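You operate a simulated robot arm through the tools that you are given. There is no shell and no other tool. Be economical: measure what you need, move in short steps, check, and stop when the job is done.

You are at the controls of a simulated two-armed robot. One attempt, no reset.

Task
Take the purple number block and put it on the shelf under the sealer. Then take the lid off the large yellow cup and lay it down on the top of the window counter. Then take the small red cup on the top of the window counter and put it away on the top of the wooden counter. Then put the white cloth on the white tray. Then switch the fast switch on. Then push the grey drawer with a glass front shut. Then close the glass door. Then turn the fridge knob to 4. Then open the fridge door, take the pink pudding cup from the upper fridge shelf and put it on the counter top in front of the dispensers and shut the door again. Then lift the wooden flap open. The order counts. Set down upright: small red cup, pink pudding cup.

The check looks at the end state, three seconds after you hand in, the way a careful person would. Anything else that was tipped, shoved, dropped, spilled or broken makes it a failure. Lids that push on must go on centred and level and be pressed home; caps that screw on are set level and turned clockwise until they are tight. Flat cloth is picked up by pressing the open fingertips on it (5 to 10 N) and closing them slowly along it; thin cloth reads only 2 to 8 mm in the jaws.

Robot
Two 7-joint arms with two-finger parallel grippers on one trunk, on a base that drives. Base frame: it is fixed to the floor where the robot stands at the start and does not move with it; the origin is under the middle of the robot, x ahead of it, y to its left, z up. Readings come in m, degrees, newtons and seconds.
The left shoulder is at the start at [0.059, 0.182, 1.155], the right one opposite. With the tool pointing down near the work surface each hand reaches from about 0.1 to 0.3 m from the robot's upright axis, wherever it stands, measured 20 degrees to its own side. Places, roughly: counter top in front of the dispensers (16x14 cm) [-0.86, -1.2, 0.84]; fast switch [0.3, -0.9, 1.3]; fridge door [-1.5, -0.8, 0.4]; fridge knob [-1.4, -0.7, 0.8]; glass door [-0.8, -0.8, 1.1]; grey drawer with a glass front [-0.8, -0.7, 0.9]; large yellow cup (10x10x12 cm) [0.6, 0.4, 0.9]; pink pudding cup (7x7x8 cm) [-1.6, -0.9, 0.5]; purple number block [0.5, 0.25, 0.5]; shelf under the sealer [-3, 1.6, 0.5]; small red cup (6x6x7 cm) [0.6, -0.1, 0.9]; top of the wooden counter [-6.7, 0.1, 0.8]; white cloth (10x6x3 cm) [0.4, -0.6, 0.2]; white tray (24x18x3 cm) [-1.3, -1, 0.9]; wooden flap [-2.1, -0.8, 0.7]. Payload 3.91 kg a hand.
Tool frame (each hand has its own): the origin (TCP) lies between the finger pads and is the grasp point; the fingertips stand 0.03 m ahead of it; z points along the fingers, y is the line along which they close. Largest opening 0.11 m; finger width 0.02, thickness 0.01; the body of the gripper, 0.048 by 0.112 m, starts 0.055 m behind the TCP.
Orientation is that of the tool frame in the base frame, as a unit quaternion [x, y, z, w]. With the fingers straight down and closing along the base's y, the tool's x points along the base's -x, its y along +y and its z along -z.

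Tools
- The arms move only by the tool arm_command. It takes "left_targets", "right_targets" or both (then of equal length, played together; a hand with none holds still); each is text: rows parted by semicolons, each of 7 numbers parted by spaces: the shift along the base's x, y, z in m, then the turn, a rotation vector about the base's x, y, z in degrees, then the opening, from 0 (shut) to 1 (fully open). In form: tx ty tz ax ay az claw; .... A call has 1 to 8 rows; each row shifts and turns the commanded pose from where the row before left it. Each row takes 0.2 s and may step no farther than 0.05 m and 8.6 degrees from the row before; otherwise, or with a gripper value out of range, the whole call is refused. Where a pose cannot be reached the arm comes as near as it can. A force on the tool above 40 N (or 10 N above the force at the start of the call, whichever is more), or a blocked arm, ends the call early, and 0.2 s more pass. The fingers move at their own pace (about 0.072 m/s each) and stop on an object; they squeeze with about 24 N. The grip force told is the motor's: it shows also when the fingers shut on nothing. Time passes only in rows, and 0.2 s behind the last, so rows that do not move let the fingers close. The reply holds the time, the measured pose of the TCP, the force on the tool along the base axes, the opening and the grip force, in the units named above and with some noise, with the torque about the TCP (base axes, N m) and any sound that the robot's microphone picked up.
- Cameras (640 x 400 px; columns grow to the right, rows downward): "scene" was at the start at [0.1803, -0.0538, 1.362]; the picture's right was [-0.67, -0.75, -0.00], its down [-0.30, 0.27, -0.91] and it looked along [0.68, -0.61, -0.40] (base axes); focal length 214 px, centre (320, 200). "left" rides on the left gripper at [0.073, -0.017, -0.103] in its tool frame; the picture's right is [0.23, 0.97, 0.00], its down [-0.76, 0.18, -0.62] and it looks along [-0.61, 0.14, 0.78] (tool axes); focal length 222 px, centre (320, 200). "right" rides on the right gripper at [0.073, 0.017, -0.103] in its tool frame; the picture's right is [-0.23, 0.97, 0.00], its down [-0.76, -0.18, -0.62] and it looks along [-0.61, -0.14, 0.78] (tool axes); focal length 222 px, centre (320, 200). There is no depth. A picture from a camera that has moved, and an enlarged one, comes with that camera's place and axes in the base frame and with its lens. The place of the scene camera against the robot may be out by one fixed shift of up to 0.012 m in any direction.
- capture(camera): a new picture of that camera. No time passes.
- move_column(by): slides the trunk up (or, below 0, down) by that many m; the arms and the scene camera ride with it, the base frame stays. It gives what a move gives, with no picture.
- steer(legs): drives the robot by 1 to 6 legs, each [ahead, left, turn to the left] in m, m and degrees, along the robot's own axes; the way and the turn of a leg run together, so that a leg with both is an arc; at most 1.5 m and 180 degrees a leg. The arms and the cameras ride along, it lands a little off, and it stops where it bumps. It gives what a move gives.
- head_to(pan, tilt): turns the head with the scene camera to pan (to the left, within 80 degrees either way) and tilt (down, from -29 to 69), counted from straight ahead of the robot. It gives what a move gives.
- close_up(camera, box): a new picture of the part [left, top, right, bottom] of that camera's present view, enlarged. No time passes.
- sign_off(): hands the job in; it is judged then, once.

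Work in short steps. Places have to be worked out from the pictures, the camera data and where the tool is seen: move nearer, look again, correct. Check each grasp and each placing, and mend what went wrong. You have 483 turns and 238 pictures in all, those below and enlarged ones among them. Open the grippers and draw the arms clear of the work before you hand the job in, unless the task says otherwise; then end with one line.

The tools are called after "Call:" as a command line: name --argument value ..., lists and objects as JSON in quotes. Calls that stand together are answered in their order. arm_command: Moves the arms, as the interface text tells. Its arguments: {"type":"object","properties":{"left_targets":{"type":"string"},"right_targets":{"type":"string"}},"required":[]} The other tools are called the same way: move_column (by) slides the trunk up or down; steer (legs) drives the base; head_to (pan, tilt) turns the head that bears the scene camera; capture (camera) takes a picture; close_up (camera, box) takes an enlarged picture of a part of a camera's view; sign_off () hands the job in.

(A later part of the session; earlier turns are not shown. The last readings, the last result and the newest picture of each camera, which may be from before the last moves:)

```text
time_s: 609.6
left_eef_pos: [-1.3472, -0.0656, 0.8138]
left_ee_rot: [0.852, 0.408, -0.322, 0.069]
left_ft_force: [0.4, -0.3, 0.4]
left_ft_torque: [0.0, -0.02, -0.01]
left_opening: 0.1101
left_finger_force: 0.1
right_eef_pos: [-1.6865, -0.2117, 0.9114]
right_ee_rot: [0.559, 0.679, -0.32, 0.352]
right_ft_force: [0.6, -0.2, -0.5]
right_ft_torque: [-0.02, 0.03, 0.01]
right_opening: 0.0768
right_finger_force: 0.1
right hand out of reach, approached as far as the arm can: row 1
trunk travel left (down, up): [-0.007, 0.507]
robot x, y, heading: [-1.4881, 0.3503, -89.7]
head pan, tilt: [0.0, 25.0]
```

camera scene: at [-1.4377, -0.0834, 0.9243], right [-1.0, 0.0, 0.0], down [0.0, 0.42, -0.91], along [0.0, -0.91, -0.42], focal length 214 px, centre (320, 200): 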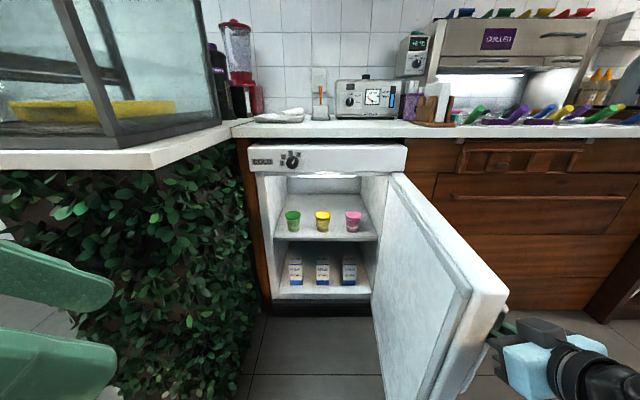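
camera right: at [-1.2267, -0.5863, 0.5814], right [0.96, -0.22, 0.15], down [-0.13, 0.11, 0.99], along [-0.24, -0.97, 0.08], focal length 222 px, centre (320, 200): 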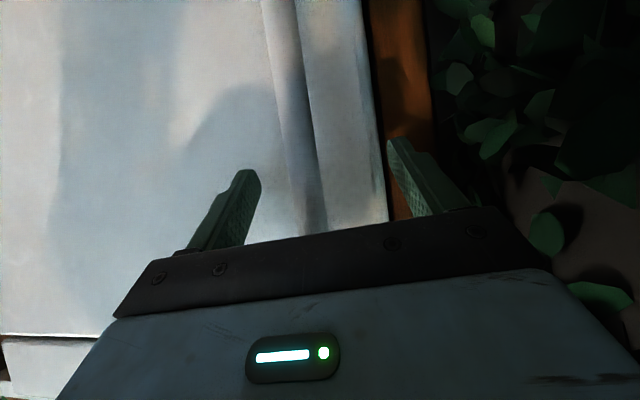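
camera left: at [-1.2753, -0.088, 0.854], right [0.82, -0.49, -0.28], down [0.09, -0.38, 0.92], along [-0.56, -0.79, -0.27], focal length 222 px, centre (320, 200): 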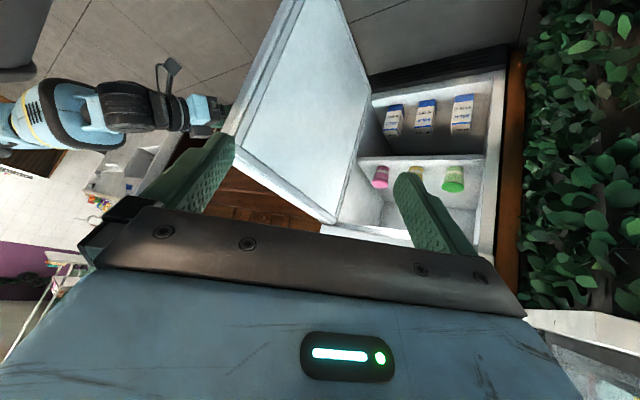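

The right hand is clear. Now I'll re-aim the left: forward first, then yaw and flatten.

Call:
arm_command --left_targets "0 -0.04 -0.02 0 0 0 1;0 -0.04 -0.03 0 0 8 1;0 -0.03 -0.03 0 0 8 1;0 -0.03 -0.03 0 0 8 1;0 0 -0.03 0 0 8 1;0 0 -0.03 0 0 8 1;0 0 -0.03 0 0 8 1;0 0 0 0 0 7 1"

Call:
arm_command --left_targets "0 -0.02 -0.02 -8 0 0 1;0 -0.02 -0.02 -8 0 0 1;0 -0.02 -0.02 -8 0 0 1;0 -0.02 -0.02 -6 0 0 1;0 0 0 0 0 0 1"

Call:
capture --camera "left"

```text
time_s: 611.4
left_eef_pos: [-1.3475, -0.207, 0.6138]
left_ee_rot: [0.565, 0.756, -0.253, 0.21]
left_ft_force: [0.8, -0.5, 0.3]
left_ft_torque: [-0.01, 0.02, 0.02]
left_opening: 0.1103
left_finger_force: 0.1
right_eef_pos: [-1.6861, -0.2129, 0.911]
right_ee_rot: [0.56, 0.679, -0.32, 0.351]
right_ft_force: [0.1, -0.2, 0.0]
right_ft_torque: [0.0, -0.02, -0.05]
right_opening: 0.0769
right_finger_force: 0.1
trunk travel left (down, up): [-0.007, 0.507]
robot x, y, heading: [-1.4895, 0.3518, -90.0]
head pan, tilt: [0.0, 25.0]
```

```text
time_s: 612.6
left_eef_pos: [-1.3481, -0.2855, 0.5334]
left_ee_rot: [0.493, 0.664, -0.441, 0.349]
left_ft_force: [0.4, 0.3, -0.3]
left_ft_torque: [-0.03, 0.01, -0.02]
left_opening: 0.1101
left_finger_force: 0.1
right_eef_pos: [-1.6858, -0.214, 0.9119]
right_ee_rot: [0.561, 0.678, -0.32, 0.351]
right_ft_force: [0.0, -0.4, 0.2]
right_ft_torque: [0.02, 0.02, 0.02]
right_opening: 0.0771
right_finger_force: 0.1
trunk travel left (down, up): [-0.007, 0.507]
robot x, y, heading: [-1.4853, 0.3548, -90.1]
head pan, tilt: [0.0, 25.0]
```

```text
33 pictures are left
camera left: at [-1.3859, -0.1665, 0.5107], right [0.88, 0.2, -0.44], down [0.36, 0.34, 0.87], along [0.32, -0.92, 0.22], focal length 222 px, centre (320, 200)
```

left: 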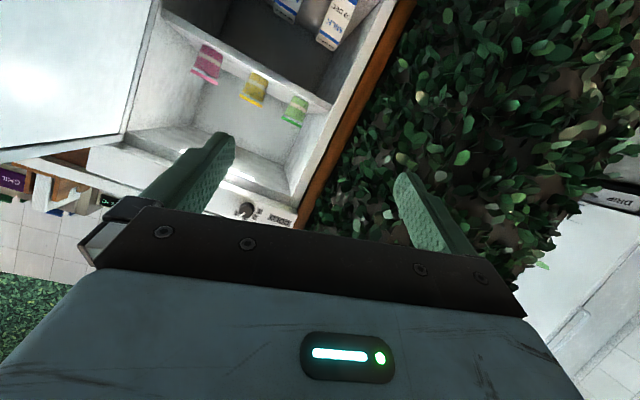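

The pink cup is at (-1.577, -0.857, 0.46). I'll fix the hand's roll, set the opening to 9 cm to spare the neighbouring cup, and extend the arm while still outside.

Call:
arm_command --left_targets "-0.02 -0.02 -0.012 0 -7 0 0.82;-0.02 -0.02 -0.012 0 -7 0 0.82;-0.02 -0.025 -0.012 0 0 0 0.82;-0.02 -0.03 -0.012 0 0 0 0.82;-0.02 -0.03 -0.012 0 0 0 0.82;0 0 0 0 0 0 0.82"

Call:
steer --legs '[[0, -0.1, 0], [0.32, 0, 0]]'

Call:
capture --camera "left"

```text
time_s: 614.0
left_eef_pos: [-1.3304, -0.3677, 0.495]
left_ee_rot: [0.544, 0.616, -0.379, 0.427]
left_ft_force: [0.1, -0.5, 0.7]
left_ft_torque: [0.04, -0.05, -0.02]
left_opening: 0.0901
left_finger_force: 0.1
left hand out of reach, approached as far as the arm can: row 1, 2, 3, 4, 5
right_eef_pos: [-1.6854, -0.2124, 0.9112]
right_ee_rot: [0.56, 0.678, -0.321, 0.351]
right_ft_force: [0.3, 0.4, -0.5]
right_ft_torque: [0.03, 0.0, -0.01]
right_opening: 0.0772
right_finger_force: 0.0
trunk travel left (down, up): [-0.007, 0.507]
robot x, y, heading: [-1.4842, 0.3524, -90.1]
head pan, tilt: [0.0, 25.0]
```

```text
time_s: 617.3
left_eef_pos: [-1.4276, -0.6932, 0.4967]
left_ee_rot: [0.544, 0.616, -0.378, 0.427]
left_ft_force: [0.0, 0.0, -0.9]
left_ft_torque: [0.01, 0.02, 0.01]
left_opening: 0.0903
left_finger_force: 0.1
right_eef_pos: [-1.7849, -0.538, 0.911]
right_ee_rot: [0.56, 0.679, -0.32, 0.351]
right_ft_force: [0.7, -1.1, -0.8]
right_ft_torque: [-0.01, 0.01, 0.0]
right_opening: 0.0772
right_finger_force: 0.2
trunk travel left (down, up): [-0.007, 0.507]
robot x, y, heading: [-1.5872, 0.0331, -89.6]
head pan, tilt: [0.0, 25.0]
```

```text
32 pictures are left
camera left: at [-1.4607, -0.5748, 0.4637], right [0.96, 0.2, -0.21], down [0.14, 0.34, 0.93], along [0.26, -0.92, 0.29], focal length 222 px, centre (320, 200)
```

left: 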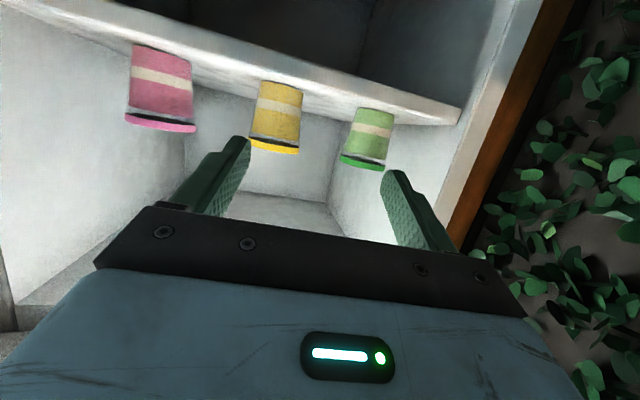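

The left can't get far enough in from here. Geometry says the right arm can, from about (-1.47, -0.03) turned to -60°, which keeps the base between the door and the case. I'll back out and tuck the left hand first.

Call:
steer --legs '[[-0.3, 0, 0]]'

Call:
arm_command --left_targets "0 0.035 0.035 0 0 0 1;0 0.035 0.035 0 0 0 1;0 0.035 0.035 0 0 0 1;0 0.035 0.035 0 0 0 1;0 0.035 0.035 0 0 0 1;0 0.035 0.035 0 0 0 1;0 0.03 0.035 0 0 0 1;0 0.0 0.035 0 0 0 1"

Call:
move_column --by 0.1

Call:
steer --legs '[[0, 0.1, 0], [0, 0, 29.6]]'

```text
time_s: 619.4
left_eef_pos: [-1.4319, -0.393, 0.4967]
left_ee_rot: [0.543, 0.616, -0.378, 0.427]
left_ft_force: [-0.1, -1.1, -0.1]
left_ft_torque: [0.01, -0.02, 0.01]
left_opening: 0.0901
left_finger_force: 0.0
right_eef_pos: [-1.7878, -0.2342, 0.9115]
right_ee_rot: [0.56, 0.679, -0.319, 0.35]
right_ft_force: [0.1, 0.3, 0.2]
right_ft_torque: [-0.03, 0.01, 0.01]
right_opening: 0.077
right_finger_force: 0.0
trunk travel left (down, up): [-0.007, 0.507]
robot x, y, heading: [-1.5862, 0.326, -90.3]
head pan, tilt: [0.0, 25.0]
```

```text
time_s: 621.2
left_eef_pos: [-1.4494, -0.2049, 0.7863]
left_ee_rot: [0.544, 0.615, -0.379, 0.426]
left_ft_force: [-0.2, -0.3, -0.5]
left_ft_torque: [0.0, 0.0, 0.01]
left_opening: 0.1099
left_finger_force: 0.0
left hand out of reach, approached as far as the arm can: row 5, 6, 7
right_eef_pos: [-1.7865, -0.2358, 0.9108]
right_ee_rot: [0.561, 0.678, -0.32, 0.35]
right_ft_force: [0.2, -0.3, 0.3]
right_ft_torque: [0.0, 0.0, -0.01]
right_opening: 0.077
right_finger_force: 0.0
trunk travel left (down, up): [-0.007, 0.507]
robot x, y, heading: [-1.5866, 0.3337, -90.0]
head pan, tilt: [0.0, 25.0]
```

```text
time_s: 622.5
left_eef_pos: [-1.4502, -0.2067, 0.8849]
left_ee_rot: [0.544, 0.617, -0.377, 0.426]
left_ft_force: [0.9, 1.1, 0.6]
left_ft_torque: [0.01, 0.03, 0.01]
left_opening: 0.1099
left_finger_force: 0.0
right_eef_pos: [-1.7872, -0.2372, 1.0109]
right_ee_rot: [0.561, 0.678, -0.32, 0.35]
right_ft_force: [-0.1, -0.2, 0.0]
right_ft_torque: [0.0, 0.01, 0.01]
right_opening: 0.077
right_finger_force: 0.0
trunk travel left (down, up): [-0.107, 0.407]
robot x, y, heading: [-1.5876, 0.3295, -90.0]
head pan, tilt: [0.0, 25.0]
```

```text
time_s: 625.5
left_eef_pos: [-1.1063, -0.0707, 0.8854]
left_ee_rot: [0.37, 0.733, -0.258, 0.509]
left_ft_force: [0.0, -0.3, 0.1]
left_ft_torque: [0.03, 0.0, -0.02]
left_opening: 0.1101
left_finger_force: 0.0
right_eef_pos: [-1.3859, -0.262, 1.0108]
right_ee_rot: [0.371, 0.799, -0.221, 0.419]
right_ft_force: [0.6, 0.9, -0.3]
right_ft_torque: [-0.01, 0.0, -0.04]
right_opening: 0.0772
right_finger_force: 0.0
trunk travel left (down, up): [-0.107, 0.407]
robot x, y, heading: [-1.4857, 0.3272, -60.9]
head pan, tilt: [0.0, 25.0]
```

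Now I'll bring the right hand outward and down toward the fridge opening, yawing it to face straight in.

Call:
arm_command --right_targets "-0.025 -0.018 -0.03 0 0 -5 0.82;-0.025 -0.018 -0.03 0 0 -5 0.82;-0.025 -0.018 -0.03 0 0 -5 0.82;-0.025 -0.018 -0.03 0 0 -5 0.82;-0.025 -0.018 -0.03 0 0 -5 0.82;-0.025 -0.018 -0.03 0 0 -5 0.82;-0.025 -0.018 -0.03 0 0 -5 0.82;0 0 0 0 0 0 0.82"

Call:
capture --camera "right"

```text
time_s: 627.3
left_eef_pos: [-1.1059, -0.0698, 0.886]
left_ee_rot: [0.371, 0.733, -0.258, 0.508]
left_ft_force: [0.7, -0.2, 0.2]
left_ft_torque: [-0.02, -0.01, 0.0]
left_opening: 0.11
left_finger_force: 0.0
right_eef_pos: [-1.5619, -0.3882, 0.8002]
right_ee_rot: [0.594, 0.649, -0.337, 0.334]
right_ft_force: [0.1, -0.1, -0.8]
right_ft_torque: [0.01, 0.01, 0.03]
right_opening: 0.0902
right_finger_force: 0.1
trunk travel left (down, up): [-0.107, 0.407]
robot x, y, heading: [-1.4859, 0.3295, -60.8]
head pan, tilt: [0.0, 25.0]
```

```text
31 pictures are left
camera right: at [-1.555, -0.2617, 0.7956], right [0.99, -0.06, 0.15], down [-0.14, 0.09, 0.99], along [-0.07, -0.99, 0.08], focal length 222 px, centre (320, 200)
```

right: 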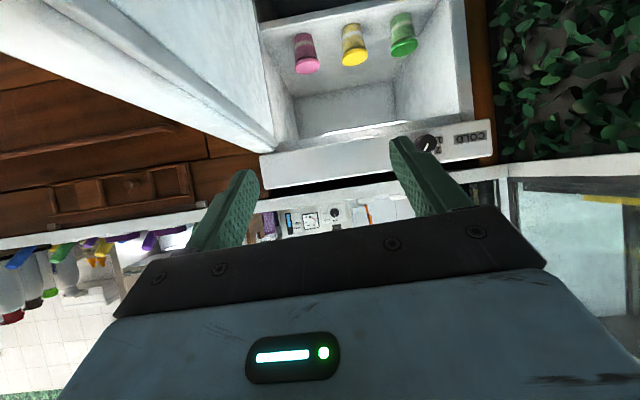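

The right hand faces squarely in, with the pink cup at (-1.581, -0.857, 0.467). I'll lower the hand below the fridge's top panel before driving in.

Call:
arm_command --right_targets "-0.003 0 -0.04 0 0 0 0.82;-0.003 0 -0.04 0 0 0 0.82;-0.003 0 -0.04 0 0 0 0.82;-0.003 0 -0.04 0 0 0 0.82;-0.003 0 -0.04 0 0 0 0.82;-0.003 0 -0.04 0 0 0 0.82;0 0 -0.03 0 0 0 0.82;0 0 0 0 0 0 0.82"

```text
time_s: 629.1
left_eef_pos: [-1.1062, -0.0694, 0.886]
left_ee_rot: [0.371, 0.733, -0.258, 0.508]
left_ft_force: [0.1, 0.5, 0.3]
left_ft_torque: [0.02, -0.01, -0.01]
left_opening: 0.1099
left_finger_force: 0.0
right_eef_pos: [-1.5733, -0.3891, 0.6032]
right_ee_rot: [0.595, 0.651, -0.335, 0.332]
right_ft_force: [0.5, -0.4, 0.3]
right_ft_torque: [-0.02, 0.0, 0.0]
right_opening: 0.0902
right_finger_force: 0.0
right hand out of reach, approached as far as the arm can: row 6, 7
trunk travel left (down, up): [-0.107, 0.407]
robot x, y, heading: [-1.4864, 0.3322, -60.5]
head pan, tilt: [0.0, 25.0]
```

Call:
move_column --by -0.1

Call:
steer --legs '[[0.2, -0.115, 0]]'

Call:
capture --camera "right"

```text
time_s: 630.4
left_eef_pos: [-1.1043, -0.0564, 0.792]
left_ee_rot: [0.366, 0.73, -0.267, 0.511]
left_ft_force: [0.9, 0.4, -0.1]
left_ft_torque: [-0.01, 0.03, -0.01]
left_opening: 0.1097
left_finger_force: 0.0
right_eef_pos: [-1.5644, -0.3853, 0.5013]
right_ee_rot: [0.593, 0.663, -0.33, 0.315]
right_ft_force: [-0.7, 0.0, -0.1]
right_ft_torque: [0.04, 0.02, 0.01]
right_opening: 0.0902
right_finger_force: 0.0
trunk travel left (down, up): [-0.007, 0.507]
robot x, y, heading: [-1.4883, 0.3339, -60.6]
head pan, tilt: [0.0, 25.0]
```

```text
time_s: 631.2
left_eef_pos: [-1.1062, -0.0653, 0.7907]
left_ee_rot: [0.369, 0.73, -0.266, 0.51]
left_ft_force: [-0.5, 0.9, -0.2]
left_ft_torque: [-0.02, -0.03, -0.01]
left_opening: 0.1099
left_finger_force: 0.2
right_eef_pos: [-1.5583, -0.3771, 0.4991]
right_ee_rot: [0.591, 0.671, -0.317, 0.317]
right_ft_force: [1.1, -0.3, -0.2]
right_ft_torque: [-0.02, 0.0, 0.02]
right_opening: 0.0901
right_finger_force: 0.0
trunk travel left (down, up): [-0.007, 0.507]
robot x, y, heading: [-1.4873, 0.3325, -60.9]
head pan, tilt: [0.0, 25.0]
stopped in leg 1: the robot was blocked; the commanded pose is now the measured one
```

```text
30 pictures are left
camera right: at [-1.5557, -0.2506, 0.5016], right [0.99, -0.04, 0.13], down [-0.13, 0.03, 0.99], along [-0.04, -1.0, 0.02], focal length 222 px, centre (320, 200)
```

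right: 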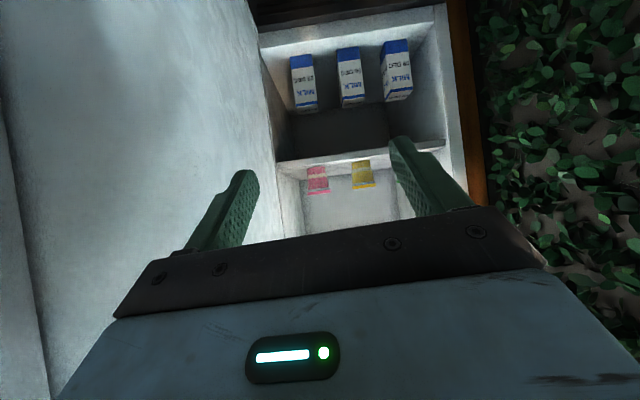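

The right forearm meets the open door's edge at this height. I'll bring the arm over the door with a steeper pitch and higher trunk, standing closer. First I'll tuck the left hand out to the left side.

Call:
arm_command --left_targets "0.015 0.04 0.02 0 0 0 0.5;0.015 0.04 0.02 0 0 0 0.5;0.015 0.04 0 0 0 0 0.5;0.015 0.04 0 0 0 0 0.5;0.015 0.04 0 0 0 0 0.5;0.015 0.04 0 0 0 0 0.5;0.015 0.04 0 0 0 0 0.5;0 0 0 0 0 0 0.5"

Call:
move_column --by 0.22

Call:
arm_command --right_targets "0 0 -0.01 7 0 0 0.82;0 0 -0.01 7 0 0 0.82;0 0 -0.01 7 0 0 0.82;0 0 -0.01 7 0 0 0.82;0 0 0 0 0 0 0.82"

```text
time_s: 633.0
left_eef_pos: [-0.9856, 0.1483, 0.9158]
left_ee_rot: [0.369, 0.731, -0.265, 0.509]
left_ft_force: [0.3, -0.2, 0.4]
left_ft_torque: [0.01, -0.01, 0.03]
left_opening: 0.0548
left_finger_force: 0.1
left hand out of reach, approached as far as the arm can: row 1, 2, 3, 4, 5, 6
right_eef_pos: [-1.5599, -0.3751, 0.4951]
right_ee_rot: [0.592, 0.673, -0.314, 0.312]
right_ft_force: [-0.9, -1.0, 0.4]
right_ft_torque: [-0.01, 0.02, -0.01]
right_opening: 0.0903
right_finger_force: 0.1
trunk travel left (down, up): [-0.007, 0.507]
robot x, y, heading: [-1.4871, 0.3264, -61.0]
head pan, tilt: [0.0, 25.0]
```

```text
time_s: 635.3
left_eef_pos: [-0.9869, 0.1349, 1.1292]
left_ee_rot: [0.373, 0.732, -0.261, 0.507]
left_ft_force: [-0.1, 0.0, -0.3]
left_ft_torque: [0.0, -0.01, -0.01]
left_opening: 0.0548
left_finger_force: 0.0
right_eef_pos: [-1.5633, -0.3867, 0.7049]
right_ee_rot: [0.595, 0.673, -0.313, 0.309]
right_ft_force: [-0.4, -0.7, 0.3]
right_ft_torque: [-0.02, -0.03, -0.02]
right_opening: 0.0903
right_finger_force: 0.0
trunk travel left (down, up): [-0.227, 0.287]
robot x, y, heading: [-1.4862, 0.3279, -60.9]
head pan, tilt: [0.0, 25.0]
```

```text
time_s: 636.5
left_eef_pos: [-0.9878, 0.1354, 1.1299]
left_ee_rot: [0.372, 0.733, -0.259, 0.507]
left_ft_force: [0.5, -0.3, 0.0]
left_ft_torque: [-0.01, 0.0, 0.04]
left_opening: 0.0551
left_finger_force: 0.1
right_eef_pos: [-1.5629, -0.3877, 0.6646]
right_ee_rot: [0.652, 0.728, -0.142, 0.155]
right_ft_force: [0.9, 0.2, 0.5]
right_ft_torque: [0.0, -0.02, 0.01]
right_opening: 0.0903
right_finger_force: 0.1
trunk travel left (down, up): [-0.227, 0.287]
robot x, y, heading: [-1.4889, 0.3253, -61.0]
head pan, tilt: [0.0, 25.0]
```

The right tool is now 65° down with the trunk higher. I'll lower it some more and check the forearm against the door.

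Call:
arm_command --right_targets "0 0 -0.04 0 0 0 0.82;0 0 -0.04 0 0 0 0.82;0 0 -0.04 0 0 0 0.82;0 0 -0.04 0 0 0 0.82;0 0 -0.03 0 0 0 0.82;0 0 0 0 0 0 0.82"

Call:
head_to --pan -35 --tilt 35

Call:
capture --camera "scene"

```text
time_s: 637.9
left_eef_pos: [-0.9876, 0.1352, 1.1286]
left_ee_rot: [0.372, 0.732, -0.26, 0.507]
left_ft_force: [0.0, -0.3, 0.0]
left_ft_torque: [0.04, -0.03, 0.0]
left_opening: 0.055
left_finger_force: 0.0
right_eef_pos: [-1.5607, -0.3848, 0.4759]
right_ee_rot: [0.653, 0.728, -0.142, 0.155]
right_ft_force: [1.2, -0.7, 0.5]
right_ft_torque: [0.04, 0.0, -0.04]
right_opening: 0.0902
right_finger_force: 0.1
trunk travel left (down, up): [-0.227, 0.287]
robot x, y, heading: [-1.4887, 0.325, -61.1]
head pan, tilt: [0.0, 25.0]
```

```text
time_s: 638.9
left_eef_pos: [-0.9872, 0.135, 1.1304]
left_ee_rot: [0.372, 0.733, -0.259, 0.508]
left_ft_force: [0.7, 0.6, 0.4]
left_ft_torque: [-0.02, -0.01, 0.01]
left_opening: 0.0551
left_finger_force: 0.0
right_eef_pos: [-1.5607, -0.3851, 0.4757]
right_ee_rot: [0.653, 0.728, -0.142, 0.156]
right_ft_force: [0.0, -0.8, -0.3]
right_ft_torque: [0.0, -0.01, 0.01]
right_opening: 0.0901
right_finger_force: 0.1
trunk travel left (down, up): [-0.227, 0.287]
robot x, y, heading: [-1.4855, 0.3277, -60.7]
head pan, tilt: [-35.0, 35.0]
```

```text
29 pictures are left
camera scene: at [-1.4092, 0.101, 1.1448], right [-0.99, 0.1, 0.0], down [0.06, 0.57, -0.82], along [-0.08, -0.81, -0.57], focal length 214 px, centre (320, 200)
```

scene: 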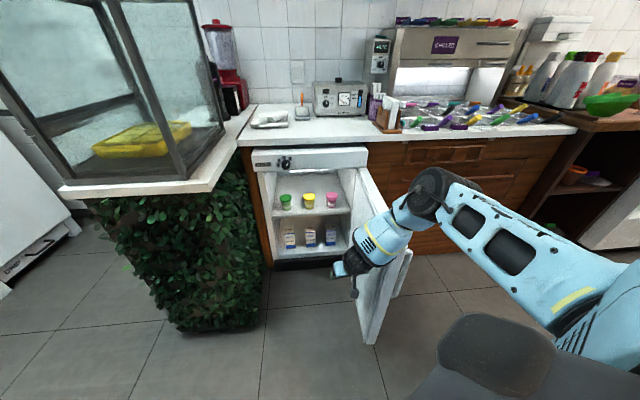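

The forearm passes above the door in this posture. I'll ease the pitch to about 52° to keep the wrist under the fridge's top panel, lower the trunk slightly, and drive in.

Call:
arm_command --right_targets "0 0 0.04 -6.5 0 0 0.82;0 0 0.04 -6.5 0 0 0.82;0 0 0 0 0 0 0.82"

Call:
move_column --by -0.07

Call:
steer --legs '[[0.2, -0.12, 0]]'

Call:
capture --camera "right"

```text
time_s: 639.7
left_eef_pos: [-0.9872, 0.1345, 1.1285]
left_ee_rot: [0.371, 0.733, -0.259, 0.508]
left_ft_force: [0.1, -0.6, -0.1]
left_ft_torque: [0.0, -0.03, 0.0]
left_opening: 0.055
left_finger_force: 0.0
right_eef_pos: [-1.5608, -0.3878, 0.5551]
right_ee_rot: [0.631, 0.707, -0.224, 0.228]
right_ft_force: [-0.5, 0.4, -0.1]
right_ft_torque: [0.0, 0.01, -0.02]
right_opening: 0.0903
right_finger_force: 0.1
trunk travel left (down, up): [-0.227, 0.287]
robot x, y, heading: [-1.4912, 0.3261, -60.7]
head pan, tilt: [-35.0, 35.0]
```

```text
time_s: 640.8
left_eef_pos: [-0.9878, 0.1349, 1.0595]
left_ee_rot: [0.371, 0.733, -0.259, 0.508]
left_ft_force: [-0.4, -0.6, -0.2]
left_ft_torque: [0.01, -0.02, 0.02]
left_opening: 0.055
left_finger_force: 0.1
right_eef_pos: [-1.5623, -0.3874, 0.486]
right_ee_rot: [0.631, 0.707, -0.223, 0.228]
right_ft_force: [-0.1, 0.1, 0.6]
right_ft_torque: [0.03, -0.02, 0.0]
right_opening: 0.0905
right_finger_force: 0.0
trunk travel left (down, up): [-0.157, 0.357]
robot x, y, heading: [-1.4874, 0.3257, -61.3]
head pan, tilt: [-35.0, 35.0]
```

```text
time_s: 642.6
left_eef_pos: [-0.9913, -0.0987, 1.0595]
left_ee_rot: [0.371, 0.733, -0.259, 0.508]
left_ft_force: [-0.4, 0.2, -0.4]
left_ft_torque: [-0.03, -0.03, 0.01]
left_opening: 0.055
left_finger_force: 0.1
right_eef_pos: [-1.5673, -0.6213, 0.4846]
right_ee_rot: [0.631, 0.708, -0.223, 0.228]
right_ft_force: [0.1, -0.5, 0.2]
right_ft_torque: [0.0, 0.02, 0.01]
right_opening: 0.0902
right_finger_force: 0.0
trunk travel left (down, up): [-0.157, 0.357]
robot x, y, heading: [-1.4924, 0.0938, -60.7]
head pan, tilt: [-35.0, 35.0]
```

```text
28 pictures are left
camera right: at [-1.5632, -0.4992, 0.5232], right [0.99, -0.08, 0.11], down [-0.13, -0.25, 0.96], along [-0.05, -0.97, -0.25], focal length 222 px, centre (320, 200)
```

right: 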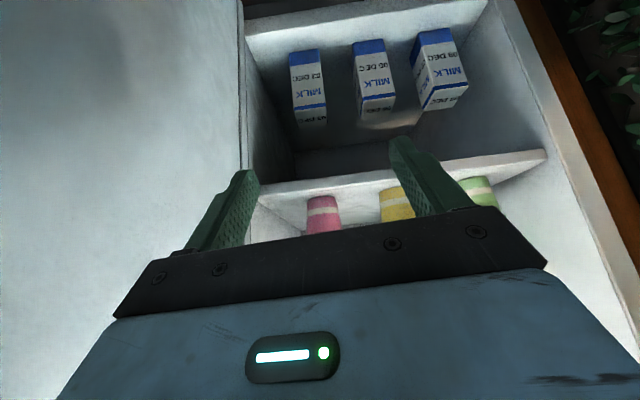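

It's going in cleanly, with the fingertips about 2 cm above the shelf. I'll drive another 12 cm and then extend the arm.

Call:
steer --legs '[[0.105, -0.058, 0]]'

Call:
arm_command --right_targets "-0.005 -0.02 0 0 0 0 0.82;-0.005 -0.02 0 0 0 0 0.82;0 -0.02 0 0 0 0 0.82;0 0 0 0 0 0 0.82"

Call:
capture --camera "right"

```text
time_s: 643.8
left_eef_pos: [-0.99, -0.2197, 1.0597]
left_ee_rot: [0.372, 0.733, -0.26, 0.507]
left_ft_force: [-0.2, 0.1, 0.3]
left_ft_torque: [0.01, 0.03, 0.05]
left_opening: 0.055
left_finger_force: 0.2
right_eef_pos: [-1.5673, -0.7398, 0.4852]
right_ee_rot: [0.631, 0.707, -0.223, 0.227]
right_ft_force: [0.4, -0.1, 0.4]
right_ft_torque: [0.03, -0.01, -0.03]
right_opening: 0.0902
right_finger_force: 0.1
trunk travel left (down, up): [-0.157, 0.357]
robot x, y, heading: [-1.4885, -0.0287, -61.0]
head pan, tilt: [-35.0, 35.0]
```

```text
time_s: 644.8
left_eef_pos: [-0.992, -0.219, 1.0596]
left_ee_rot: [0.372, 0.732, -0.259, 0.508]
left_ft_force: [-0.5, 0.4, -0.5]
left_ft_torque: [-0.03, 0.01, 0.01]
left_opening: 0.0552
left_finger_force: 0.1
right_eef_pos: [-1.5771, -0.8015, 0.4847]
right_ee_rot: [0.632, 0.707, -0.224, 0.226]
right_ft_force: [0.4, -0.3, -1.0]
right_ft_torque: [0.01, -0.04, 0.01]
right_opening: 0.0901
right_finger_force: 0.1
trunk travel left (down, up): [-0.157, 0.357]
robot x, y, heading: [-1.4911, -0.0286, -60.7]
head pan, tilt: [-35.0, 35.0]
```

```text
27 pictures are left
camera right: at [-1.5729, -0.68, 0.5228], right [0.99, -0.08, 0.11], down [-0.13, -0.24, 0.96], along [-0.05, -0.97, -0.25], focal length 222 px, centre (320, 200)
```

right: 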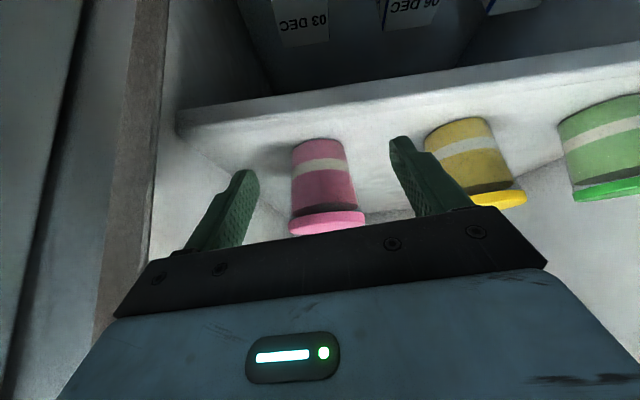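

The pink cup sits centred between the fingers. I'll advance 5 cm and close.

Call:
arm_command --right_targets "0 -0.02 -0.003 0 0 0 0.82;0 -0.02 -0.003 0 0 0 0.82;0 -0.012 0 0 0 0 0.82;0 0 0 0 0 0 0.82;0 0 0 0 0 0 0.6;0 0 0 0 0 0 0.45;0 0 0 0 0 0 0.4;0 0 0 0 0 0 0.4"

Call:
capture --camera "right"

```text
time_s: 646.6
left_eef_pos: [-0.9915, -0.2136, 1.0607]
left_ee_rot: [0.37, 0.732, -0.261, 0.509]
left_ft_force: [-0.6, 0.3, 0.1]
left_ft_torque: [0.01, -0.02, 0.0]
left_opening: 0.055
left_finger_force: 0.2
right_eef_pos: [-1.5784, -0.8448, 0.4772]
right_ee_rot: [0.631, 0.709, -0.221, 0.224]
right_ft_force: [-0.7, -3.2, 9.2]
right_ft_torque: [-0.37, -0.05, 0.03]
right_opening: 0.0565
right_finger_force: 24.3
trunk travel left (down, up): [-0.157, 0.357]
robot x, y, heading: [-1.4891, -0.0294, -61.1]
head pan, tilt: [-35.0, 35.0]
```

```text
26 pictures are left
camera right: at [-1.5736, -0.7238, 0.5167], right [0.99, -0.08, 0.11], down [-0.12, -0.25, 0.96], along [-0.05, -0.96, -0.26], focal length 222 px, centre (320, 200)
```

right: 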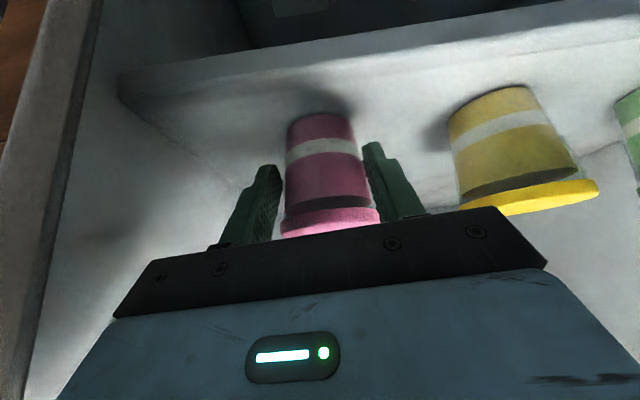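

Gripped at 5.65 cm with 24 N. I'll lift 3 cm and back straight out.

Call:
arm_command --right_targets "0 0 0.015 0 0 0 0.4;0 0.01 0.02 0 0 0 0.4;0 0.02 0 0 0 0 0.4;0 0 0 0 0 0 0.4"

Call:
steer --legs '[[-0.37, 0.2, 0]]'

Call:
capture --camera "right"

```text
time_s: 647.6
left_eef_pos: [-0.9907, -0.2192, 1.0602]
left_ee_rot: [0.372, 0.732, -0.26, 0.508]
left_ft_force: [0.2, -0.4, -0.3]
left_ft_torque: [0.0, -0.03, 0.01]
left_opening: 0.0551
left_finger_force: 0.0
right_eef_pos: [-1.5763, -0.8222, 0.5147]
right_ee_rot: [0.632, 0.706, -0.224, 0.228]
right_ft_force: [-0.2, -0.1, -1.3]
right_ft_torque: [0.05, 0.03, 0.0]
right_opening: 0.0553
right_finger_force: 23.9
trunk travel left (down, up): [-0.157, 0.357]
robot x, y, heading: [-1.4881, -0.029, -61.1]
head pan, tilt: [-35.0, 35.0]
```

```text
time_s: 650.2
left_eef_pos: [-0.9912, 0.2068, 1.0608]
left_ee_rot: [0.371, 0.732, -0.26, 0.508]
left_ft_force: [0.1, 0.3, -0.2]
left_ft_torque: [0.0, -0.02, 0.0]
left_opening: 0.0552
left_finger_force: 0.2
right_eef_pos: [-1.5776, -0.3957, 0.5133]
right_ee_rot: [0.632, 0.707, -0.223, 0.227]
right_ft_force: [1.0, 0.6, -1.0]
right_ft_torque: [0.03, 0.01, -0.06]
right_opening: 0.0553
right_finger_force: 23.8
trunk travel left (down, up): [-0.157, 0.357]
robot x, y, heading: [-1.4893, 0.3924, -61.0]
head pan, tilt: [-35.0, 35.0]
```

```text
25 pictures are left
camera right: at [-1.5744, -0.2744, 0.5524], right [0.99, -0.08, 0.11], down [-0.13, -0.24, 0.96], along [-0.05, -0.97, -0.25], focal length 222 px, centre (320, 200)
```

right: 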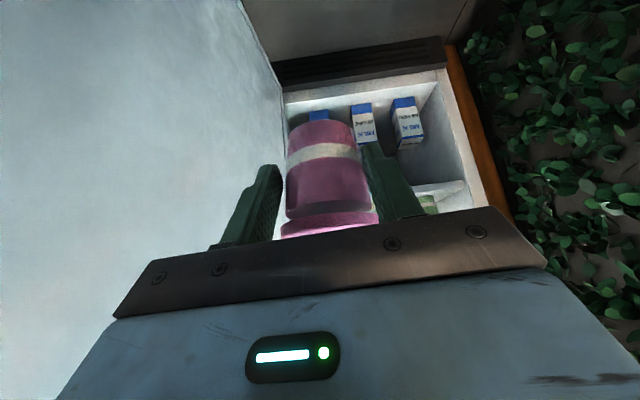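

The pink cup is out and upright in the right hand. I'll raise the trunk and bring the cup in close for transport.

Call:
move_column --by 0.3

Call:
arm_command --right_targets "0.0196 0.032 0.025 0 0 5.1 0.4;0.0196 0.032 0.025 0 0 5.1 0.4;0.0196 0.032 0.025 0 0 5.1 0.4;0.0196 0.032 0.025 0 0 5.1 0.4;0.0196 0.032 0.025 0 0 5.1 0.4;0.0196 0.032 0.025 0 0 5.1 0.4;0.0196 0.032 0.025 0 0 5.1 0.4;0 0 0 0 0 5 0.4"

Call:
head_to --pan 0 --tilt 25

```text
time_s: 653.2
left_eef_pos: [-0.9905, 0.2061, 1.3596]
left_ee_rot: [0.373, 0.732, -0.261, 0.507]
left_ft_force: [0.3, -0.3, 0.2]
left_ft_torque: [0.01, 0.03, -0.03]
left_opening: 0.0549
left_finger_force: 0.1
right_eef_pos: [-1.5768, -0.4, 0.8269]
right_ee_rot: [0.631, 0.703, -0.227, 0.237]
right_ft_force: [0.4, 0.4, -1.9]
right_ft_torque: [0.05, 0.02, 0.0]
right_opening: 0.0558
right_finger_force: 24.0
trunk travel left (down, up): [-0.457, 0.057]
robot x, y, heading: [-1.4921, 0.395, -61.1]
head pan, tilt: [-35.0, 35.0]
```

```text
time_s: 655.0
left_eef_pos: [-0.9923, 0.2048, 1.3602]
left_ee_rot: [0.372, 0.732, -0.26, 0.508]
left_ft_force: [-0.3, -0.3, 0.3]
left_ft_torque: [-0.03, -0.01, 0.05]
left_opening: 0.055
left_finger_force: 0.0
right_eef_pos: [-1.4388, -0.176, 1.0025]
right_ee_rot: [0.347, 0.879, -0.131, 0.3]
right_ft_force: [-0.3, 0.4, -1.6]
right_ft_torque: [0.0, 0.01, 0.02]
right_opening: 0.0553
right_finger_force: 24.2
trunk travel left (down, up): [-0.457, 0.057]
robot x, y, heading: [-1.486, 0.3999, -60.8]
head pan, tilt: [-35.0, 35.0]
```

```text
time_s: 656.0
left_eef_pos: [-0.9921, 0.2062, 1.3609]
left_ee_rot: [0.373, 0.732, -0.26, 0.508]
left_ft_force: [0.1, 1.1, 0.5]
left_ft_torque: [0.01, -0.01, 0.01]
left_opening: 0.055
left_finger_force: 0.1
right_eef_pos: [-1.4395, -0.1754, 1.0013]
right_ee_rot: [0.347, 0.879, -0.131, 0.3]
right_ft_force: [-0.4, 0.1, -1.8]
right_ft_torque: [0.02, 0.03, 0.0]
right_opening: 0.0551
right_finger_force: 23.8
trunk travel left (down, up): [-0.457, 0.057]
robot x, y, heading: [-1.4935, 0.3975, -61.0]
head pan, tilt: [0.0, 25.0]
```

Call:
arm_command --left_targets "-0.025 -0.034 0 0 0 0 0.5;-0.025 -0.034 0 0 0 0 0.5;-0.025 -0.034 0 0 0 0 0.5;-0.025 -0.034 0 0 0 0 0.5;-0.025 -0.034 0 0 0 0 0.5;0 0 0 0 0 0 0.5"

Call:
steer --legs '[[0.35, 0.43, 0], [0.35, 0.43, 0], [0, 0, -59]]'

Call:
capture --camera "scene"

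```text
time_s: 657.4
left_eef_pos: [-1.1181, 0.0377, 1.3611]
left_ee_rot: [0.371, 0.732, -0.261, 0.509]
left_ft_force: [-0.7, 0.5, -0.5]
left_ft_torque: [0.0, 0.02, 0.0]
left_opening: 0.0552
left_finger_force: 0.0
right_eef_pos: [-1.4391, -0.1742, 1.0036]
right_ee_rot: [0.346, 0.879, -0.13, 0.301]
right_ft_force: [-0.5, -0.1, -1.4]
right_ft_torque: [0.0, 0.04, -0.02]
right_opening: 0.0551
right_finger_force: 24.1
trunk travel left (down, up): [-0.457, 0.057]
robot x, y, heading: [-1.4946, 0.3989, -61.0]
head pan, tilt: [0.0, 25.0]
```

```text
time_s: 668.3
left_eef_pos: [-0.5029, -0.2957, 1.3598]
left_ee_rot: [0.679, 0.461, -0.473, 0.319]
left_ft_force: [-0.5, 0.2, -0.6]
left_ft_torque: [0.03, 0.01, -0.02]
left_opening: 0.0548
left_finger_force: 0.1
right_eef_pos: [-0.8545, -0.1353, 1.0019]
right_ee_rot: [0.728, 0.602, -0.259, 0.2]
right_ft_force: [-0.4, -0.8, -2.0]
right_ft_torque: [0.05, 0.03, -0.05]
right_opening: 0.054
right_finger_force: 24.0
trunk travel left (down, up): [-0.457, 0.057]
robot x, y, heading: [-0.3939, 0.2127, -118.7]
head pan, tilt: [0.0, 25.0]
```

```text
24 pictures are left
camera scene: at [-0.473, 0.0728, 1.4094], right [-0.88, 0.48, 0.0], down [0.2, 0.37, -0.91], along [-0.44, -0.79, -0.42], focal length 214 px, centre (320, 200)
```

scene: 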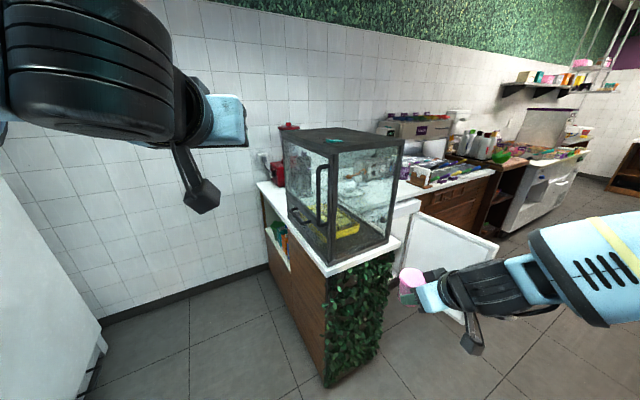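

Call:
close_up --camera "scene" --box '[240, 150, 320, 200]'

```text
8.00 times, centred on (280, 175) of scene
camera zoom: at [-0.473, 0.0728, 1.4094], right [-0.88, 0.48, 0.0], down [0.2, 0.37, -0.91], along [-0.44, -0.79, -0.42], focal length 1716 px, centre (640, 400)
```

zoom: 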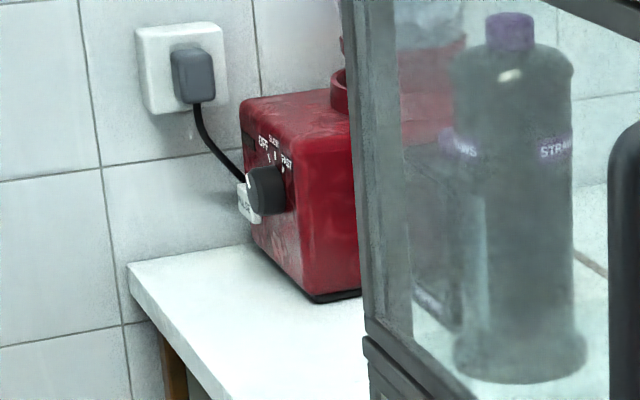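

The spot is between the case and the red blender, tightly hemmed in for the right arm, whose elbow would strike the glass case. The left arm suits it, so I'll hand the cup over via the window counter's free right end. I'll go there first.

Call:
steer --legs '[[0, 0, 60], [0, 0, 58.7]]'

Call:
steer --legs '[[0.3, -0.15, 0]]'

Call:
head_to --pan -15 --tilt 40

Call:
capture --camera "scene"

```text
time_s: 673.9
left_eef_pos: [0.1013, 0.3653, 1.3596]
left_ee_rot: [-0.049, 0.82, 0.032, 0.57]
left_ft_force: [-0.4, 0.0, 0.2]
left_ft_torque: [0.0, 0.02, 0.01]
left_opening: 0.0551
left_finger_force: 0.1
right_eef_pos: [0.1307, -0.0214, 1.0025]
right_ee_rot: [-0.145, 0.934, 0.039, 0.325]
right_ft_force: [-0.9, 0.0, -0.8]
right_ft_torque: [0.02, -0.01, 0.0]
right_opening: 0.0534
right_finger_force: 23.6
trunk travel left (down, up): [-0.457, 0.057]
robot x, y, heading: [-0.3947, 0.2142, -0.1]
head pan, tilt: [0.0, 25.0]
```

```text
time_s: 676.1
left_eef_pos: [0.4, 0.21, 1.3603]
left_ee_rot: [-0.047, 0.82, 0.031, 0.57]
left_ft_force: [-0.7, -0.7, 0.6]
left_ft_torque: [0.03, -0.01, 0.04]
left_opening: 0.0552
left_finger_force: 0.1
right_eef_pos: [0.4253, -0.175, 1.0016]
right_ee_rot: [-0.143, 0.934, 0.038, 0.326]
right_ft_force: [-0.3, -0.5, -0.7]
right_ft_torque: [-0.01, 0.05, -0.03]
right_opening: 0.0533
right_finger_force: 23.4
trunk travel left (down, up): [-0.457, 0.057]
robot x, y, heading: [-0.0995, 0.0621, -0.4]
head pan, tilt: [0.0, 25.0]
```

```text
time_s: 676.9
left_eef_pos: [0.4003, 0.2104, 1.3604]
left_ee_rot: [-0.048, 0.82, 0.032, 0.57]
left_ft_force: [0.6, 0.3, 1.0]
left_ft_torque: [0.0, 0.0, 0.01]
left_opening: 0.0549
left_finger_force: 0.0
right_eef_pos: [0.4254, -0.1748, 1.0031]
right_ee_rot: [-0.144, 0.934, 0.038, 0.326]
right_ft_force: [-1.1, 1.0, -1.5]
right_ft_torque: [0.02, -0.01, 0.01]
right_opening: 0.0533
right_finger_force: 24.3
trunk travel left (down, up): [-0.457, 0.057]
robot x, y, heading: [-0.0993, 0.0638, -0.4]
head pan, tilt: [-15.0, 40.0]
```

```text
22 pictures are left
camera scene: at [0.0673, 0.0471, 1.3861], right [-0.27, -0.96, 0.0], down [-0.62, 0.17, -0.77], along [0.74, -0.2, -0.64], focal length 214 px, centre (320, 200)
```

scene: 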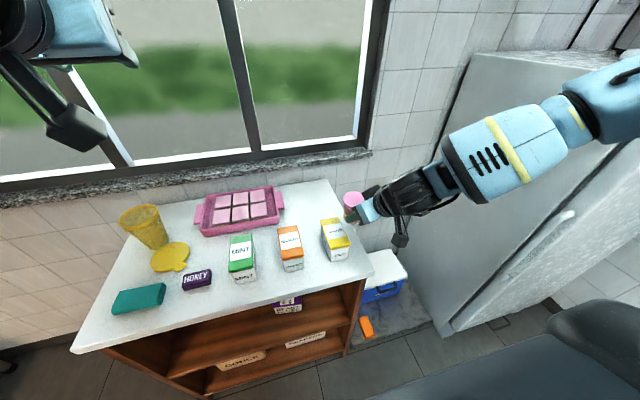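

All items on the counter are in order. I'll drive 5 cm closer and put the pink cup at the free spot behind the lemon box.

Call:
steer --legs '[[0.06, 0, 0]]'

Call:
arm_command --right_targets "0.035 0 0 0 0 0 0.4;0.035 0 0 0 0 0 0.4;0.02 0.02 0 0 0 0 0.4;0.01 0.03 0 0 0 0 0.4;0 0.02 -0.02 0 0 0 0.4;0 0 -0.02 0 0 0 0.4;0 0 0 0 0 0 0.4"

Call:
capture --camera "right"

```text
time_s: 677.9
left_eef_pos: [0.4594, 0.2101, 1.3595]
left_ee_rot: [-0.047, 0.82, 0.031, 0.57]
left_ft_force: [-0.1, 0.2, 0.3]
left_ft_torque: [0.0, 0.0, 0.0]
left_opening: 0.0549
left_finger_force: 0.0
right_eef_pos: [0.4857, -0.1758, 1.0031]
right_ee_rot: [-0.142, 0.934, 0.039, 0.325]
right_ft_force: [0.3, 0.0, -1.4]
right_ft_torque: [-0.02, 0.03, 0.03]
right_opening: 0.0532
right_finger_force: 24.5
trunk travel left (down, up): [-0.457, 0.057]
robot x, y, heading: [-0.0392, 0.0634, -0.3]
head pan, tilt: [-15.0, 40.0]
```

```text
time_s: 679.5
left_eef_pos: [0.4597, 0.2095, 1.3614]
left_ee_rot: [-0.047, 0.82, 0.031, 0.57]
left_ft_force: [-0.7, -0.5, -0.2]
left_ft_torque: [-0.02, 0.01, 0.0]
left_opening: 0.0551
left_finger_force: 0.1
right_eef_pos: [0.585, -0.1052, 0.9632]
right_ee_rot: [-0.143, 0.934, 0.039, 0.325]
right_ft_force: [-0.2, -0.4, -1.5]
right_ft_torque: [-0.03, 0.02, 0.0]
right_opening: 0.0529
right_finger_force: 24.2
trunk travel left (down, up): [-0.457, 0.057]
robot x, y, heading: [-0.0412, 0.0604, -0.3]
head pan, tilt: [-15.0, 40.0]
```

```text
21 pictures are left
camera right: at [0.4632, -0.1243, 0.999], right [-0.11, 0.99, 0.12], down [0.25, -0.09, 0.96], along [0.96, 0.14, -0.24], focal length 222 px, centre (320, 200)
```

right: 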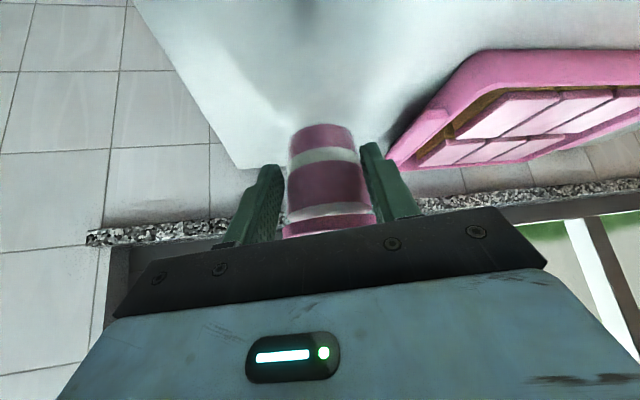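

Call:
arm_command --right_targets "0.02 0 -0.01 0 0 0 0.4;0 0 -0.02 0 0 0 0.4;0 0 -0.01 0 0 0 0.4;0 0 -0.006 0 0 0 0.4;0 0 -0.004 0 0 0 0.4;0 0 -0.003 0 0 0 0.4;0 0 0 0 0 0 0.4"

```text
time_s: 681.1
left_eef_pos: [0.4603, 0.2088, 1.3601]
left_ee_rot: [-0.046, 0.82, 0.03, 0.569]
left_ft_force: [0.7, -0.1, -0.5]
left_ft_torque: [0.02, 0.02, 0.0]
left_opening: 0.0551
left_finger_force: 0.1
right_eef_pos: [0.594, -0.1192, 0.9168]
right_ee_rot: [-0.143, 0.934, 0.039, 0.326]
right_ft_force: [0.1, 0.2, -2.2]
right_ft_torque: [-0.01, 0.07, 0.0]
right_opening: 0.0531
right_finger_force: 23.9
right hand out of reach, approached as far as the arm can: row 1, 2, 3, 4
trunk travel left (down, up): [-0.457, 0.057]
robot x, y, heading: [-0.0351, 0.0611, -0.3]
head pan, tilt: [-15.0, 40.0]
```

Call:
arm_command --right_targets "0 0 -0.004 0 0 0 0.4;0 0 -0.004 0 0 0 0.4;0 0 -0.004 0 0 0 0.4;0 0 -0.003 0 0 0 0.4;0 0 0 0 0 0 0.4"

```text
time_s: 682.3
left_eef_pos: [0.46, 0.2105, 1.3594]
left_ee_rot: [-0.047, 0.82, 0.031, 0.57]
left_ft_force: [0.2, -0.5, 0.2]
left_ft_torque: [0.0, 0.01, -0.01]
left_opening: 0.0549
left_finger_force: 0.0
right_eef_pos: [0.5888, -0.1235, 0.9047]
right_ee_rot: [-0.144, 0.934, 0.04, 0.325]
right_ft_force: [0.6, -0.2, -1.5]
right_ft_torque: [-0.01, 0.07, -0.01]
right_opening: 0.0529
right_finger_force: 24.3
right hand out of reach, approached as far as the arm can: row 1, 3
trunk travel left (down, up): [-0.457, 0.057]
robot x, y, heading: [-0.0388, 0.0603, -0.3]
head pan, tilt: [-15.0, 40.0]
```

Call:
arm_command --right_targets "0 0 -0.003 0 0 0 0.4;0 0 -0.003 0 0 0 0.4;0 0 -0.003 0 0 0 0.4;0 0 -0.003 0 0 0 0.4;0 0 0 0 0 0 0.4"

Call:
capture --camera "right"

```text
time_s: 683.5
left_eef_pos: [0.46, 0.2099, 1.361]
left_ee_rot: [-0.046, 0.82, 0.03, 0.57]
left_ft_force: [-0.4, -0.4, -0.4]
left_ft_torque: [0.0, 0.01, 0.01]
left_opening: 0.0553
left_finger_force: 0.1
right_eef_pos: [0.5876, -0.1263, 0.8995]
right_ee_rot: [-0.144, 0.934, 0.039, 0.326]
right_ft_force: [1.3, 0.8, 5.9]
right_ft_torque: [0.06, -0.09, -0.01]
right_opening: 0.0528
right_finger_force: 23.8
right hand out of reach, approached as far as the arm can: row 2
trunk travel left (down, up): [-0.457, 0.057]
robot x, y, heading: [-0.041, 0.0612, -0.6]
head pan, tilt: [-15.0, 40.0]
```

```text
20 pictures are left
camera right: at [0.4647, -0.1454, 0.9351], right [-0.12, 0.99, 0.12], down [0.25, -0.09, 0.96], along [0.96, 0.14, -0.23], focal length 222 px, centre (320, 200)
```

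right: 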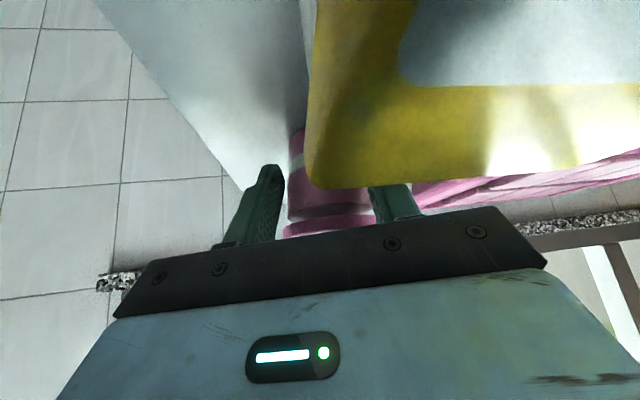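

The cup is on the counter at 6 N. The lemon box is right beside my wrist camera, so I'll open wide and rise before backing away.

Call:
arm_command --right_targets "0 0 0 0 0 0 0.6;0 0 0 0 0 0 0.85;0 0 0 0 0 0 0.85;-0.004 -0.001 0.02 0 0 0 0.85;-0.008 -0.002 0.03 0 0 0 0.85;-0.015 -0.02 0.03 0 0 0 0.85;-0.03 -0.03 0.02 0 0 0 0.85;-0.03 -0.03 0.02 0 0 0 0.85"

Call:
close_up --camera "scene" --box '[200, 150, 440, 300]'

```text
time_s: 685.3
left_eef_pos: [0.4583, 0.209, 1.3618]
left_ee_rot: [-0.047, 0.819, 0.031, 0.571]
left_ft_force: [0.0, -0.1, -1.0]
left_ft_torque: [0.03, -0.01, -0.01]
left_opening: 0.0551
left_finger_force: 0.1
right_eef_pos: [0.5014, -0.2084, 1.0157]
right_ee_rot: [-0.143, 0.934, 0.04, 0.325]
right_ft_force: [0.1, -0.9, 0.5]
right_ft_torque: [-0.01, 0.0, 0.0]
right_opening: 0.0936
right_finger_force: 0.1
trunk travel left (down, up): [-0.457, 0.057]
robot x, y, heading: [-0.0404, 0.0583, -0.3]
head pan, tilt: [-15.0, 40.0]
```

```text
2.67 times, centred on (320, 225) of scene
camera zoom: at [0.1257, 0.0458, 1.3863], right [-0.27, -0.96, 0.0], down [-0.62, 0.17, -0.77], along [0.74, -0.2, -0.64], focal length 572 px, centre (320, 133)
```

zoom: 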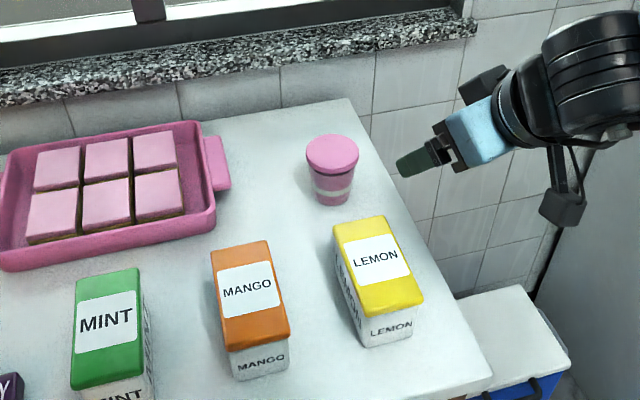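

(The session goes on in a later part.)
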